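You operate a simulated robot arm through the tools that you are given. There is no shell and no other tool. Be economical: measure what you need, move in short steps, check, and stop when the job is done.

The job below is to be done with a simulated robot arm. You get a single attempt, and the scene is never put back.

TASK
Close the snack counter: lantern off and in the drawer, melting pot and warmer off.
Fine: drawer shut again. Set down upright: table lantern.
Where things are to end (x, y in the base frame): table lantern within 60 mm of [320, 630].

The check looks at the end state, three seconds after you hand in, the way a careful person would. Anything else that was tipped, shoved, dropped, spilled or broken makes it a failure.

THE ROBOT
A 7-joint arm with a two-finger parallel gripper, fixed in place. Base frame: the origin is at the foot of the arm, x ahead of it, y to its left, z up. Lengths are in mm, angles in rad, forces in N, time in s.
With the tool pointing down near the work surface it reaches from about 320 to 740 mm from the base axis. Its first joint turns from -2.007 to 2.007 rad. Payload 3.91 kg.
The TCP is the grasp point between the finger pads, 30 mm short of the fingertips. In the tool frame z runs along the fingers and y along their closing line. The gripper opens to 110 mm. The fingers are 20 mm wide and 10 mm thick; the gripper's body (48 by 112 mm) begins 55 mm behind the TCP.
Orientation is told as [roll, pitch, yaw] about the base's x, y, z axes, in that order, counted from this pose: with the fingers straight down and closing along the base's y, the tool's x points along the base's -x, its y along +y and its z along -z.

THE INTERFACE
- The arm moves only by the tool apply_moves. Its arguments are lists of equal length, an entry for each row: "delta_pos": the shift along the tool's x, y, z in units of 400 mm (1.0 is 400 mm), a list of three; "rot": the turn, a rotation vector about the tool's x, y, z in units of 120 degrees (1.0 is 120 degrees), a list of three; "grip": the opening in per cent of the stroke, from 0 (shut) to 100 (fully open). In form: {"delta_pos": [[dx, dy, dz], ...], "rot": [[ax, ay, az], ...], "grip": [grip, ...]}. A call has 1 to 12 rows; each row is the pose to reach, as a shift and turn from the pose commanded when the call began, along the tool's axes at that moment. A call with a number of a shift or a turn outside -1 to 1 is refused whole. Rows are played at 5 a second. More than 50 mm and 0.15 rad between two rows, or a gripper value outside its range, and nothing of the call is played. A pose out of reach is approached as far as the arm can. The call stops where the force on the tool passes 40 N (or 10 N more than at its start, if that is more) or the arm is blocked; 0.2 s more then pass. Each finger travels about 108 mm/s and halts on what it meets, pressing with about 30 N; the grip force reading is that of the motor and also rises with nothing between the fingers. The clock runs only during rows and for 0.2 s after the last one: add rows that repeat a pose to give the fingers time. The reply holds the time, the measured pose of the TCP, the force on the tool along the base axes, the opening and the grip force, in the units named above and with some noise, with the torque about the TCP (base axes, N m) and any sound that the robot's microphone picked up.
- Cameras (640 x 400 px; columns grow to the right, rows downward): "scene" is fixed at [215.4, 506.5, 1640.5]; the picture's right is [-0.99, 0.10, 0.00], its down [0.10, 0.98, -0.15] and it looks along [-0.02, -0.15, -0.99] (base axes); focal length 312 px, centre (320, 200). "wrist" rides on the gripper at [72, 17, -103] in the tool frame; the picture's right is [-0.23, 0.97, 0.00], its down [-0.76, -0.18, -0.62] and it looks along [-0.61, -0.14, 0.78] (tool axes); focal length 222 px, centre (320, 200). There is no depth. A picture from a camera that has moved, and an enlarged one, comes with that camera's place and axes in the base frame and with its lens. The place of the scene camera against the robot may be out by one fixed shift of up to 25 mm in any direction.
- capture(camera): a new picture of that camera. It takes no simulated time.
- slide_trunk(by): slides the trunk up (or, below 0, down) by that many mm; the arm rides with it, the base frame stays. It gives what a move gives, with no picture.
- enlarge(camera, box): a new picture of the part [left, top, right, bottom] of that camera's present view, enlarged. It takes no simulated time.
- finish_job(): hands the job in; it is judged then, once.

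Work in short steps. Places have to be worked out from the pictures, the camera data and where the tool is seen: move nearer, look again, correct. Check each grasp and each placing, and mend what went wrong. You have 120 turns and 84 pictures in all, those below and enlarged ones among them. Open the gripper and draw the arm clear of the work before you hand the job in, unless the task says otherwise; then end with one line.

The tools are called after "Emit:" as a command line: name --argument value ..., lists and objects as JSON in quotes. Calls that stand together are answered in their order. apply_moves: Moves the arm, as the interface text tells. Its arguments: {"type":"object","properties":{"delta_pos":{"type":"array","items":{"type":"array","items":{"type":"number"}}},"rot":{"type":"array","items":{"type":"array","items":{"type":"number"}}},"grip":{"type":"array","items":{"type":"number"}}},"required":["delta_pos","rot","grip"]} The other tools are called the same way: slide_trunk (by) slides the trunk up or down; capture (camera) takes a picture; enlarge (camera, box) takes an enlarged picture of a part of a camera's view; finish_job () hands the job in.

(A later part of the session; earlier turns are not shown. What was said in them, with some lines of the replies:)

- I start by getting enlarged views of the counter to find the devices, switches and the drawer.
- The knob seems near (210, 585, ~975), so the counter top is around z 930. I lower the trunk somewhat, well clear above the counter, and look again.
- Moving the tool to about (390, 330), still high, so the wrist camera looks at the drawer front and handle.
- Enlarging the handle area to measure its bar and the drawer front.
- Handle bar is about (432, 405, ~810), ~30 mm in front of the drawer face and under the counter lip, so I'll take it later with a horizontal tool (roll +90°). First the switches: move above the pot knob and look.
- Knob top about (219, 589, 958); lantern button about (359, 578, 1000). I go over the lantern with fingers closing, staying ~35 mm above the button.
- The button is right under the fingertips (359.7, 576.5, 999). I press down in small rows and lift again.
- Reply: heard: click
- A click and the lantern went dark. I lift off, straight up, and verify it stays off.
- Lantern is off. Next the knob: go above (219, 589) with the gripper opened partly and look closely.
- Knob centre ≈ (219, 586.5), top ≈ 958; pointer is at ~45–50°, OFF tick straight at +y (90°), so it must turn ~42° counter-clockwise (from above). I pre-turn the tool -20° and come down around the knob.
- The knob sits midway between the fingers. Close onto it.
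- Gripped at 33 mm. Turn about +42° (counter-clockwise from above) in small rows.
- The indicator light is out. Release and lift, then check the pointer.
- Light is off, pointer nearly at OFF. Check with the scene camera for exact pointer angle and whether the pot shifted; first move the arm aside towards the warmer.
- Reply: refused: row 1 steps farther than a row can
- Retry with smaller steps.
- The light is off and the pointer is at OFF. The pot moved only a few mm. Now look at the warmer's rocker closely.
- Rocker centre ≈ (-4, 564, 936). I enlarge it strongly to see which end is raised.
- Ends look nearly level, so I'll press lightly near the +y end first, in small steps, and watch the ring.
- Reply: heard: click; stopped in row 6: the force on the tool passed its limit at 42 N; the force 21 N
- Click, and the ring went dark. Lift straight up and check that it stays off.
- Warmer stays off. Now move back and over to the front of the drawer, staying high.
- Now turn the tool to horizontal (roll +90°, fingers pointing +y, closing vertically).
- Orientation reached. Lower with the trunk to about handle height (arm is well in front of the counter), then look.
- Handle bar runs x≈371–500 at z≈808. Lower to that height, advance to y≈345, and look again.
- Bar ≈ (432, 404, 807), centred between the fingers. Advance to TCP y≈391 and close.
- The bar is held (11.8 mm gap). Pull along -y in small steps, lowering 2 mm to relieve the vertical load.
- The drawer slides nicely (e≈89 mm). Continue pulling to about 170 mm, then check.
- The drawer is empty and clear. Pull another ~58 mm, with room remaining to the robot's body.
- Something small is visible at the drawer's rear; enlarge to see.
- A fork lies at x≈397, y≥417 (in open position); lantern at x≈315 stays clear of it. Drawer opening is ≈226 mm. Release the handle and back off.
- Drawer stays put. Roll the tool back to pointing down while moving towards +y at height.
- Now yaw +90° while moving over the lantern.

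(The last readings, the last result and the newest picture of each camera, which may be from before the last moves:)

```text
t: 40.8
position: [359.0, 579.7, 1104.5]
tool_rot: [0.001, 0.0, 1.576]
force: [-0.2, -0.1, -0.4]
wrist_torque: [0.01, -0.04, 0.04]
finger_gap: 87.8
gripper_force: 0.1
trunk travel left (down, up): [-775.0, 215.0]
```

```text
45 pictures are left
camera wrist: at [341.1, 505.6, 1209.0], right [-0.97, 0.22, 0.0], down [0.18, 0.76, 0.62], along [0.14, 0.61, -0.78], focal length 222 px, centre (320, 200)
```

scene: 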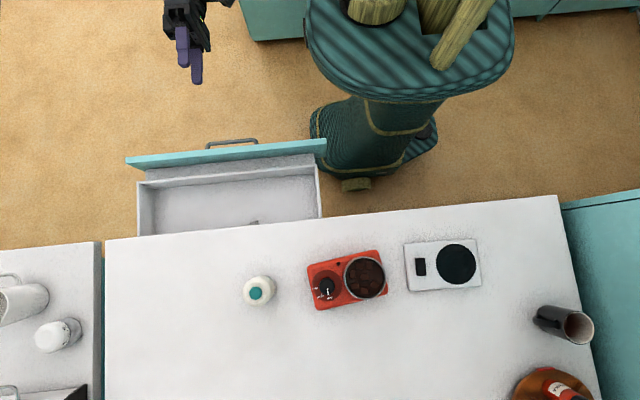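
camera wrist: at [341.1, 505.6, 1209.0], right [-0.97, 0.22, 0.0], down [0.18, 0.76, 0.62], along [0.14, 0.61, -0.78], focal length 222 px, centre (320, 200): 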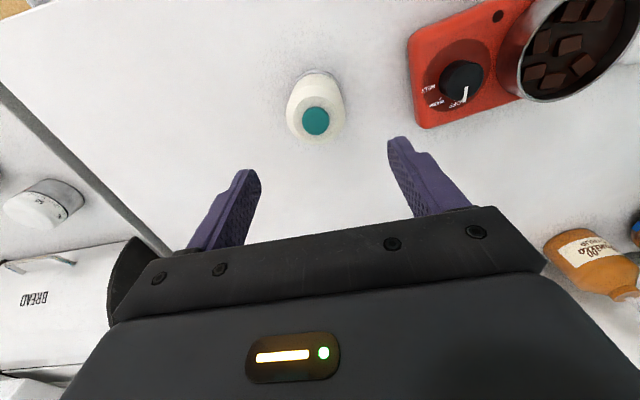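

Lantern centre (360, 576), top 999. Descend around it to TCP z≈968, still open.

Emit:
apply_moves --delta_pos '[[0.008, -0.003, 0.1], [0.008, -0.003, 0.2], [0.008, -0.003, 0.28], [0.008, -0.003, 0.34]]' --rot '[[0, 0, 0], [0, 0, 0], [0, 0, 0], [0, 0, 0]]' --grip '[80, 80, 80, 80]'

Emit:
capture --camera "wrist"

```text
t: 41.8
position: [360.3, 574.8, 969.6]
tool_rot: [0.002, -0.002, 1.566]
force: [0.3, -0.5, 0.6]
wrist_torque: [-0.03, 0.0, 0.01]
finger_gap: 88.0
gripper_force: 0.0
trunk travel left (down, up): [-775.0, 215.0]
```

```text
44 pictures are left
camera wrist: at [343.7, 501.2, 1073.1], right [-0.97, 0.23, 0.0], down [0.18, 0.76, 0.62], along [0.14, 0.61, -0.78], focal length 222 px, centre (320, 200)
```

wrist: 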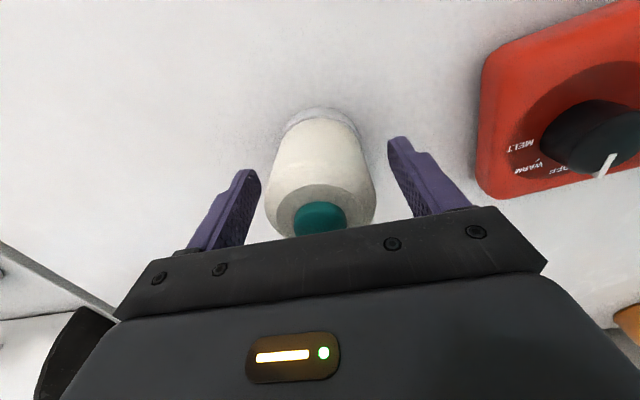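

Lantern sits between the fingers. Close and hold.

Emit:
apply_moves --delta_pos '[[0, 0, 0], [0, 0, 0], [0, 0, 0], [0, 0, 0], [0, 0, 0]]' --rot '[[0, 0, 0], [0, 0, 0], [0, 0, 0], [0, 0, 0], [0, 0, 0]]' --grip '[65, 58, 50, 35, 35]'

```text
t: 43.0
position: [358.6, 575.9, 971.2]
tool_rot: [0.0, -0.003, 1.567]
force: [0.6, 0.4, -0.5]
wrist_torque: [0.02, -0.05, -0.01]
finger_gap: 58.2
gripper_force: 30.2
trunk travel left (down, up): [-775.0, 215.0]
```

Held at 58 mm. Lift 80 mm and check it comes along upright.

Emit:
apply_moves --delta_pos '[[0, 0, -0.02], [0, 0, -0.08], [0, 0, -0.14], [0, 0, -0.2]]' --rot '[[0, 0, 0], [0, 0, 0], [0, 0, 0], [0, 0, 0]]' --grip '[35, 35, 35, 35]'

Emit:
capture --camera "wrist"

```text
t: 44.0
position: [360.2, 574.1, 1050.1]
tool_rot: [0.0, -0.001, 1.567]
force: [-0.1, 0.8, -2.6]
wrist_torque: [0.0, -0.03, -0.01]
finger_gap: 58.4
gripper_force: 29.6
trunk travel left (down, up): [-775.0, 215.0]
```

```text
43 pictures are left
camera wrist: at [343.1, 500.0, 1153.8], right [-0.97, 0.23, 0.0], down [0.18, 0.76, 0.62], along [0.14, 0.61, -0.78], focal length 222 px, centre (320, 200)
```

wrist: 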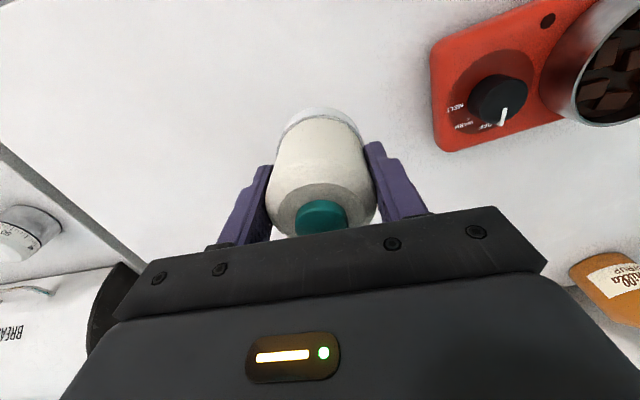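

Lantern is held. Carry it over the open drawer at (318, 378), staying high.

Emit:
apply_moves --delta_pos '[[0.1, 0.02, 0], [0.2, 0.042, 0], [0.3, 0.063, 0], [0.4, 0.084, 0], [0.49, 0.105, 0], [0.49, 0.105, 0]]' --rot '[[0, 0, 0], [0, 0, 0], [0, 0, 0], [0, 0, 0], [0, 0, 0], [0, 0, 0]]' --grip '[35, 35, 35, 35, 35, 35]'

Emit:
capture --camera "wrist"

Emit:
capture --camera "scene"

```text
t: 45.4
position: [317.5, 379.1, 1050.0]
tool_rot: [0.002, -0.002, 1.567]
force: [0.5, 0.3, -2.0]
wrist_torque: [0.02, 0.0, -0.01]
finger_gap: 58.4
gripper_force: 29.8
trunk travel left (down, up): [-775.0, 215.0]
```

```text
42 pictures are left
camera wrist: at [300.7, 304.3, 1152.9], right [-0.97, 0.23, 0.0], down [0.18, 0.76, 0.62], along [0.14, 0.61, -0.78], focal length 222 px, centre (320, 200)
```

wrist: 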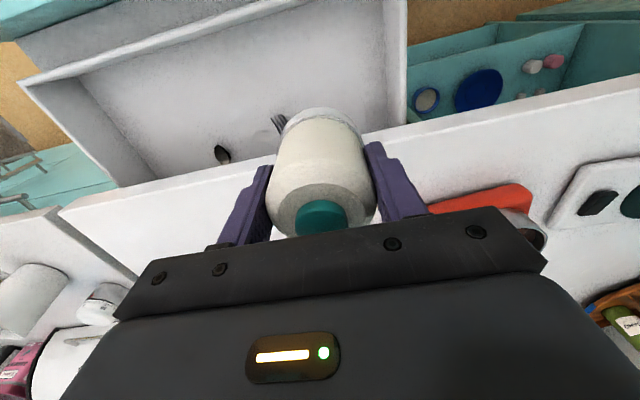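

```text
41 pictures are left
```

scene: 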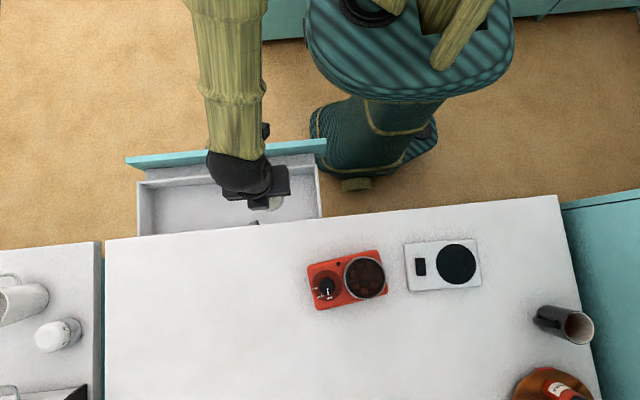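

Fork at (400, 419) and a spoon at (523, 450) stay clear. Lower with the trunk by 150 mm.

Emit:
slide_trunk --by -150

Emit:
capture --camera "wrist"

Emit:
capture --camera "scene"

```text
t: 47.1
position: [317.1, 377.9, 899.8]
tool_rot: [0.001, -0.001, 1.567]
force: [-0.2, 0.3, -2.8]
wrist_torque: [0.0, 0.0, 0.0]
finger_gap: 58.4
gripper_force: 29.9
trunk travel left (down, up): [-625.0, 365.0]
```

```text
40 pictures are left
camera wrist: at [300.4, 304.2, 1003.2], right [-0.97, 0.23, 0.0], down [0.18, 0.76, 0.62], along [0.14, 0.61, -0.78], focal length 222 px, centre (320, 200)
```

wrist: 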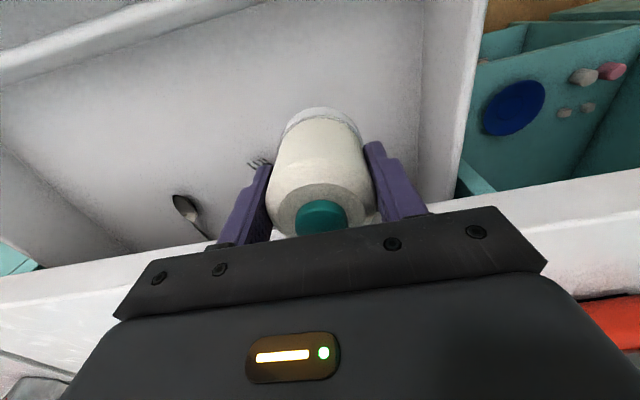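

```text
39 pictures are left
```

scene: 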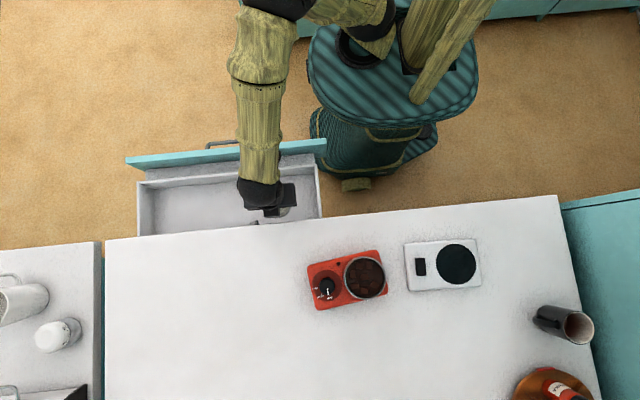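

Drawer floor estimated z≈755–770. Lower to TCP ~842, then small steps until contact is felt.

Emit:
apply_moves --delta_pos '[[0, 0, 0.08], [0, 0, 0.145], [0, 0, 0.155], [0, 0, 0.165], [0, 0, 0.175], [0, 0, 0.18]]' --rot '[[0, 0, 0], [0, 0, 0], [0, 0, 0], [0, 0, 0], [0, 0, 0], [0, 0, 0]]' --grip '[35, 35, 35, 35, 35, 35]'

Emit:
capture --camera "wrist"

```text
t: 48.5
position: [317.3, 379.4, 827.2]
tool_rot: [0.0, -0.003, 1.568]
force: [-0.4, 0.1, -2.4]
wrist_torque: [0.01, -0.02, -0.04]
finger_gap: 58.2
gripper_force: 30.0
trunk travel left (down, up): [-625.0, 365.0]
```

```text
38 pictures are left
camera wrist: at [300.3, 304.4, 930.9], right [-0.97, 0.23, 0.0], down [0.18, 0.76, 0.62], along [0.14, 0.61, -0.78], focal length 222 px, centre (320, 200)
```

wrist: 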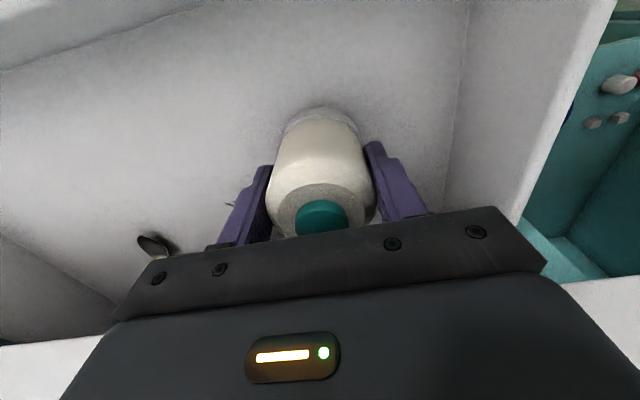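

No contact yet; continue down in 2–3 mm rows.

Emit:
apply_moves --delta_pos '[[0, 0, 0.008], [0, 0, 0.016], [0, 0, 0.022], [0, 0, 0.028], [0, 0, 0.034], [0, 0, 0.04]]' --rot '[[0, 0, 0], [0, 0, 0], [0, 0, 0], [0, 0, 0], [0, 0, 0], [0, 0, 0]]' --grip '[35, 35, 35, 35, 35, 35]'

```text
t: 49.9
position: [316.8, 376.7, 811.9]
tool_rot: [-0.002, -0.003, 1.566]
force: [3.4, 0.7, 24.4]
wrist_torque: [0.1, -0.03, 0.18]
finger_gap: 58.8
gripper_force: 29.1
trunk travel left (down, up): [-625.0, 365.0]
```

Contact felt (24 N up). Ease up 1 mm and open the fingers.

Emit:
apply_moves --delta_pos '[[0, 0, -0.003], [0, 0, -0.003], [0, 0, -0.003], [0, 0, -0.003]]' --rot '[[0, 0, 0], [0, 0, 0], [0, 0, 0], [0, 0, 0]]' --grip '[50, 56, 66, 75]'

Emit:
capture --camera "wrist"

```text
t: 50.9
position: [316.4, 378.4, 813.9]
tool_rot: [0.003, -0.002, 1.567]
force: [0.8, -1.3, 1.0]
wrist_torque: [-0.02, 0.01, 0.01]
finger_gap: 82.6
gripper_force: 0.1
trunk travel left (down, up): [-625.0, 365.0]
```

```text
37 pictures are left
camera wrist: at [299.7, 303.8, 916.1], right [-0.97, 0.23, 0.0], down [0.18, 0.76, 0.62], along [0.14, 0.61, -0.78], focal length 222 px, centre (320, 200)
```

wrist: 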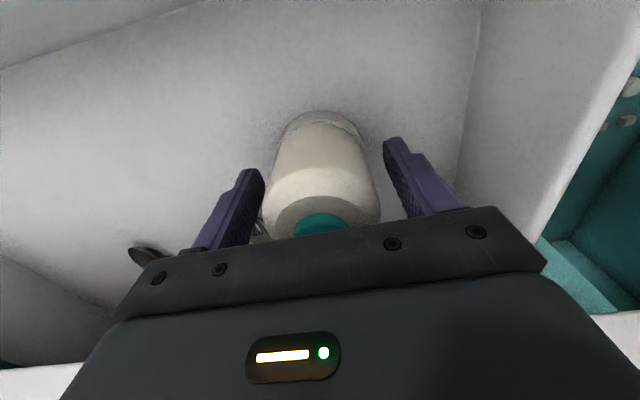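

Lantern stands free. Retract straight up, then check.

Emit:
apply_moves --delta_pos '[[0, 0, -0.04], [0, 0, -0.12], [0, 0, -0.22], [0, 0, -0.34], [0, 0, -0.46], [0, 0, -0.58]]' --rot '[[0, 0, 0], [0, 0, 0], [0, 0, 0], [0, 0, 0], [0, 0, 0], [0, 0, 0]]' --grip '[75, 75, 75, 75, 75, 75]'

Emit:
capture --camera "wrist"

```text
t: 52.3
position: [316.6, 377.1, 1044.8]
tool_rot: [0.001, -0.002, 1.568]
force: [-0.2, 0.3, 0.1]
wrist_torque: [0.0, -0.02, 0.0]
finger_gap: 82.6
gripper_force: 0.1
trunk travel left (down, up): [-625.0, 365.0]
```

```text
36 pictures are left
camera wrist: at [299.9, 302.7, 1149.0], right [-0.97, 0.23, 0.0], down [0.18, 0.76, 0.62], along [0.14, 0.61, -0.78], focal length 222 px, centre (320, 200)
```

wrist: 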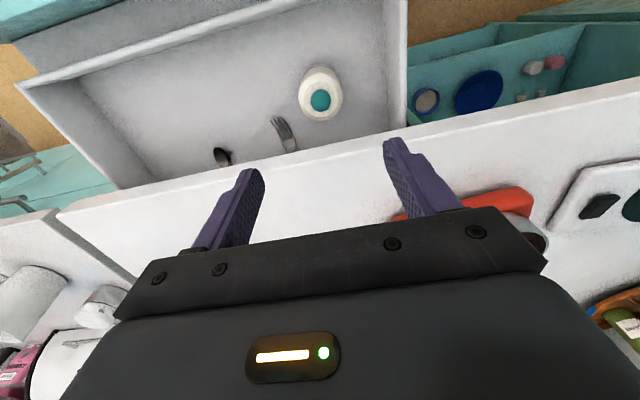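

Lantern stands upright in the drawer at ≈(317, 378), which becomes ≈(317, 604) when shut. Raise the trunk, then reverse the yaw.

Emit:
slide_trunk --by 150

Emit:
apply_moves --delta_pos '[[0.013, -0.026, 0.02], [0.026, -0.052, 0.04], [0.039, -0.078, 0.06], [0.052, -0.104, 0.08], [0.065, -0.13, 0.1], [0.078, -0.156, 0.12], [0.091, -0.182, 0.14], [0.104, -0.208, 0.16], [0.117, -0.234, 0.18], [0.13, -0.26, 0.2], [0.14, -0.29, 0.22]]' --rot '[[0, 0, 0.07], [0, 0, 0.14], [0, 0, 0.21], [0, 0, 0.28], [0, 0, 0.35], [0, 0, 0.42], [0, 0, 0.49], [0, 0, 0.56], [0, 0, 0.63], [0, 0, 0.7], [0, 0, 0.7487]]' --grip '[75, 60, 45, 45, 45, 45, 45, 45, 45, 45, 45]'

```text
t: 54.1
position: [316.7, 378.2, 1193.9]
tool_rot: [0.001, -0.002, 1.567]
force: [-0.6, -0.1, 0.0]
wrist_torque: [0.01, -0.01, 0.07]
finger_gap: 82.4
gripper_force: 0.1
trunk travel left (down, up): [-775.0, 215.0]
```

```text
t: 56.5
position: [432.5, 321.8, 1106.6]
tool_rot: [0.003, 0.001, -0.004]
force: [-0.1, -0.4, 0.6]
wrist_torque: [0.03, 0.04, -0.01]
finger_gap: 49.5
gripper_force: 0.0
trunk travel left (down, up): [-775.0, 215.0]
```

Now roll to horizontal while backing to y≈121.

Emit:
apply_moves --delta_pos '[[0, -0.05, 0], [0, -0.1, 0], [0, -0.15, 0], [0, -0.2, 0], [0, -0.25, 0], [0, -0.3, 0], [0, -0.35, 0], [0, -0.4, 0], [0, -0.45, 0], [0, -0.5, 0], [0, -0.5, 0]]' --rot '[[-0.07, 0, 0], [-0.14, 0, 0], [-0.21, 0, 0], [-0.28, 0, 0], [-0.35, 0, 0], [-0.42, 0, 0], [-0.49, 0, 0], [-0.56, 0, 0], [-0.63, 0, 0], [-0.7, 0, 0], [-0.7485, 0, 0.002]]' --grip '[45, 45, 45, 45, 45, 45, 45, 45, 45, 45, 45]'

Emit:
slide_trunk --by -299

Emit:
capture --camera "wrist"

Emit:
capture --camera "scene"

```text
t: 58.9
position: [432.5, 121.1, 1106.9]
tool_rot: [1.57, 0.003, -0.003]
force: [-0.5, -0.1, -0.3]
wrist_torque: [0.0, 0.03, -0.01]
finger_gap: 49.5
gripper_force: 0.0
trunk travel left (down, up): [-775.0, 215.0]
```

```text
t: 61.9
position: [432.5, 122.2, 807.5]
tool_rot: [1.568, 0.004, -0.005]
force: [0.0, 0.6, -0.8]
wrist_torque: [-0.01, 0.01, -0.03]
finger_gap: 49.5
gripper_force: 0.0
trunk travel left (down, up): [-476.0, 514.0]
```

```text
35 pictures are left
camera wrist: at [360.2, 16.6, 825.3], right [0.23, 0.0, 0.97], down [0.76, -0.63, -0.18], along [0.61, 0.78, -0.14], focal length 222 px, centre (320, 200)
```

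wrist: 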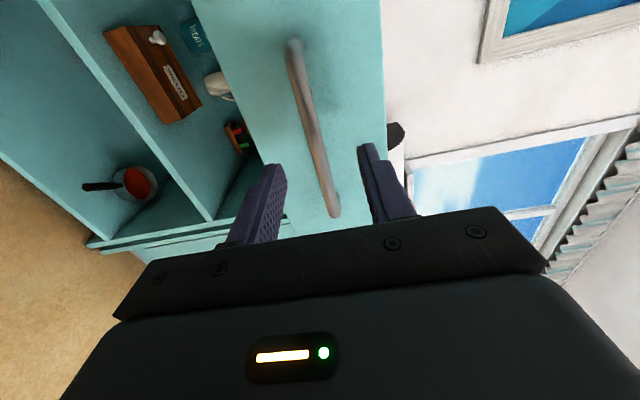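

```text
34 pictures are left
```

scene: 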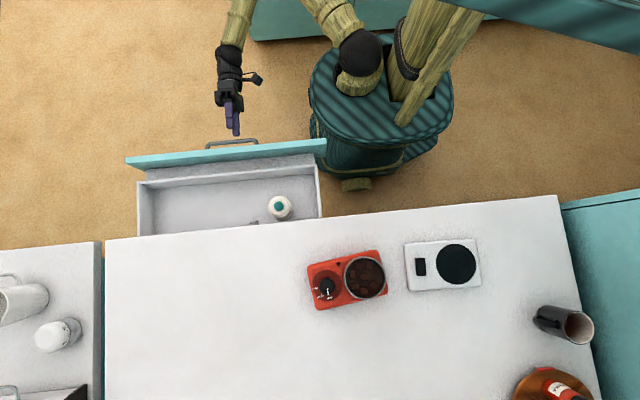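

Same alignment as before. Advance 44 mm and grasp the bar again.

Emit:
apply_moves --delta_pos '[[0, -0.007, 0.05], [0, -0.007, 0.107], [0, -0.007, 0.107], [0, -0.007, 0.107], [0, -0.007, 0.107]]' --rot '[[0, 0, 0], [0, 0, 0], [0, 0, 0], [0, 0, 0], [0, 0, 0]]' --grip '[45, 45, 20, 0, 0]'

```text
t: 63.1
position: [432.6, 164.7, 805.2]
tool_rot: [1.569, 0.005, -0.002]
force: [0.4, 0.9, 4.3]
wrist_torque: [0.06, -0.17, -0.16]
finger_gap: 11.9
gripper_force: 44.8
trunk travel left (down, up): [-476.0, 514.0]
```

Bar held. Push in slowly, 16 mm per row, to about 176 mm, then check.

Emit:
apply_moves --delta_pos '[[0, 0, 0.015], [0, 0, 0.04], [0, 0, 0.075], [0, 0, 0.115], [0, 0, 0.155], [0, 0, 0.195], [0, 0, 0.235], [0, 0, 0.275], [0, 0, 0.315], [0, 0, 0.35], [0, 0, 0.375], [0, 0, 0.39]]' --rot '[[0, 0, 0], [0, 0, 0], [0, 0, 0], [0, 0, 0], [0, 0, 0], [0, 0, 0], [0, 0, 0], [0, 0, 0], [0, 0, 0], [0, 0, 0], [0, 0, 0], [0, 0, 0]]' --grip '[0, 0, 0, 0, 0, 0, 0, 0, 0, 0, 0, 0]'

Emit:
capture --camera "scene"

```text
t: 65.7
position: [432.2, 320.4, 804.7]
tool_rot: [1.571, 0.003, -0.003]
force: [-5.4, 1.0, 4.5]
wrist_torque: [0.06, -0.14, 0.06]
finger_gap: 11.6
gripper_force: 45.0
trunk travel left (down, up): [-476.0, 514.0]
```

```text
33 pictures are left
```

scene: 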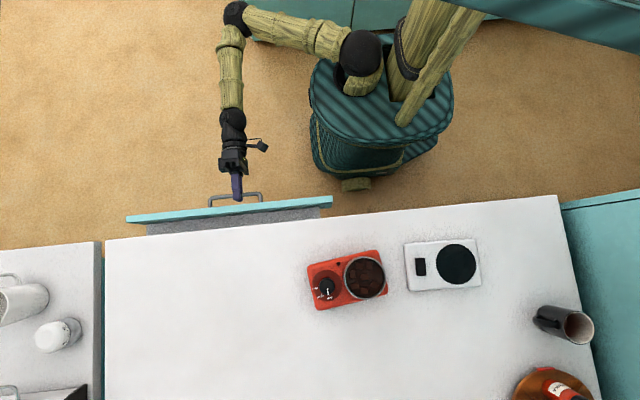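

No snag. Push the remaining ~72 mm, slowing at the end.

Emit:
apply_moves --delta_pos '[[0, 0, 0.02], [0, 0, 0.05], [0, 0, 0.085], [0, 0, 0.12], [0, 0, 0.145], [0, 0, 0.16], [0, 0, 0.168], [0, 0, 0.174], [0, 0, 0.179], [0, 0, 0.182], [0, 0, 0.184]]' --rot '[[0, 0, 0], [0, 0, 0], [0, 0, 0], [0, 0, 0], [0, 0, 0], [0, 0, 0], [0, 0, 0], [0, 0, 0], [0, 0, 0], [0, 0, 0], [0, 0, 0]]' --grip '[0, 0, 0, 0, 0, 0, 0, 0, 0, 0, 0]'

Emit:
enlarge --camera "scene" --box '[130, 140, 330, 260]'

Emit:
capture --camera "wrist"

```text
t: 68.1
position: [431.5, 392.1, 804.2]
tool_rot: [1.57, 0.005, -0.004]
force: [-12.1, -32.4, -4.3]
wrist_torque: [-0.07, -0.22, 0.09]
finger_gap: 11.5
gripper_force: 44.7
trunk travel left (down, up): [-476.0, 514.0]
```

```text
3.20 times, centred on (230, 200) of scene
camera zoom: at [215.4, 506.5, 1640.5], right [-0.99, 0.1, 0.0], down [0.1, 0.98, -0.15], along [-0.02, -0.15, -0.99], focal length 1000 px, centre (608, 200)
```

zoom: 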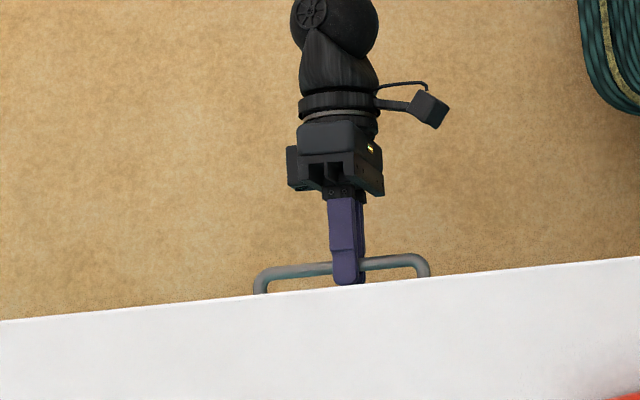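

```text
31 pictures are left
camera wrist: at [360.7, 287.0, 822.5], right [0.23, 0.0, 0.97], down [0.76, -0.63, -0.18], along [0.61, 0.78, -0.14], focal length 222 px, centre (320, 200)
```

wrist: 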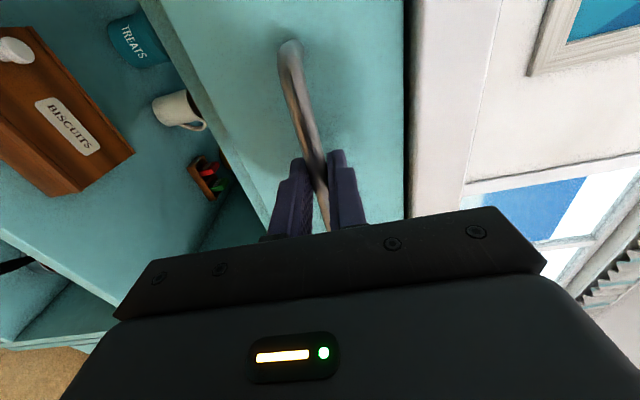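

The drawer is back in its original shut position, with the stop felt (-32 N). Release and back away along -y.

Emit:
apply_moves --delta_pos '[[0, 0, -0.002], [0, 0, -0.002], [0, 0, -0.002], [0, 0, -0.06], [0, 0, -0.16], [0, 0, -0.26], [0, 0, -0.36]]' --rot '[[0, 0, 0], [0, 0, 0], [0, 0, 0], [0, 0, 0], [0, 0, 0], [0, 0, 0], [0, 0, 0]]' --grip '[20, 45, 45, 45, 45, 45, 45]'

Emit:
capture --camera "scene"

Emit:
enlarge --camera "scene" --box '[200, 200, 500, 330]'

Emit:
enlarge --camera "scene" --box '[290, 240, 400, 320]'

```text
t: 69.7
position: [432.4, 248.5, 802.5]
tool_rot: [1.571, 0.003, -0.001]
force: [0.1, 0.5, -0.3]
wrist_torque: [0.02, 0.01, 0.02]
finger_gap: 49.7
gripper_force: 0.0
trunk travel left (down, up): [-476.0, 514.0]
```

```text
30 pictures are left
```

scene: 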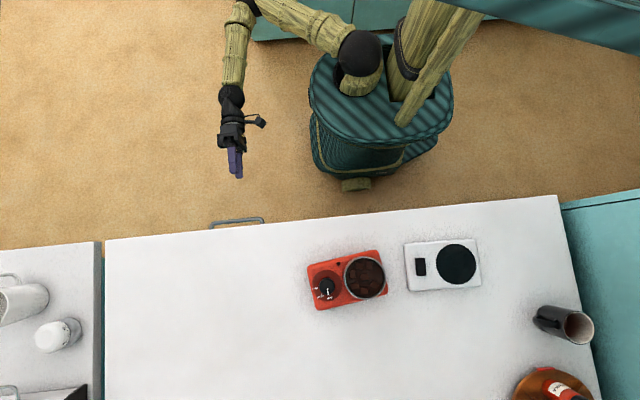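

```text
2.13 times, centred on (350, 265) of scene
camera zoom: at [215.4, 506.5, 1640.5], right [-0.99, 0.1, 0.0], down [0.1, 0.98, -0.15], along [-0.02, -0.15, -0.99], focal length 667 px, centre (256, 61)
```

zoom: 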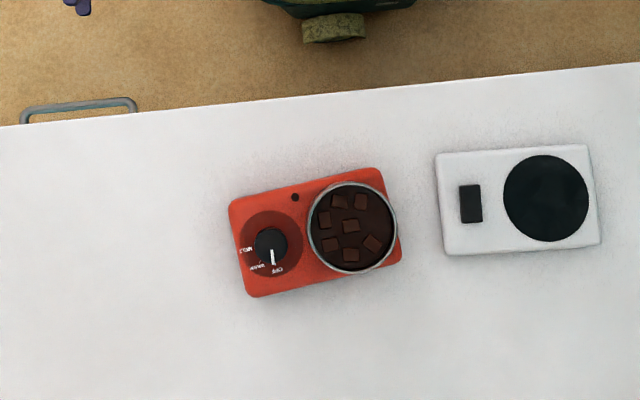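

```text
5.00 times, centred on (345, 280) of scene
camera zoom: at [215.4, 506.5, 1640.5], right [-0.99, 0.1, 0.0], down [0.1, 0.98, -0.15], along [-0.02, -0.15, -0.99], focal length 1563 px, centre (195, -200)
```

zoom: 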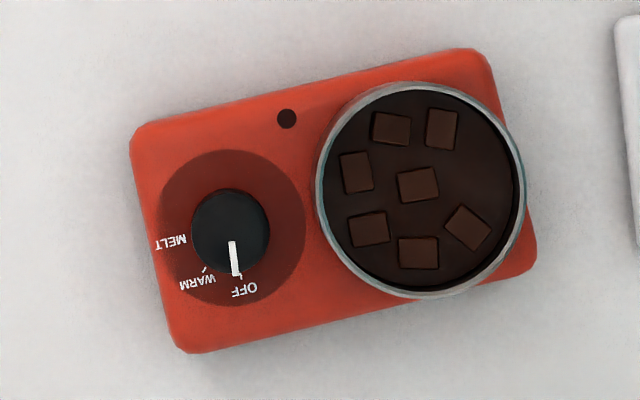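

Everything checks out from above: drawer shut, pot light out with the pointer at OFF, warmer dark, and the arm is open and clear. Handing in.

Emit:
finish_job

```text
The job is handed in.
```

The snack counter is closed and handed in: the lantern is off and upright in the shut drawer at about [317, 604], and the melting pot and warmer are off. Turning its knob shifted the pot about 10 mm and rotated it about 3°, and I left it there.
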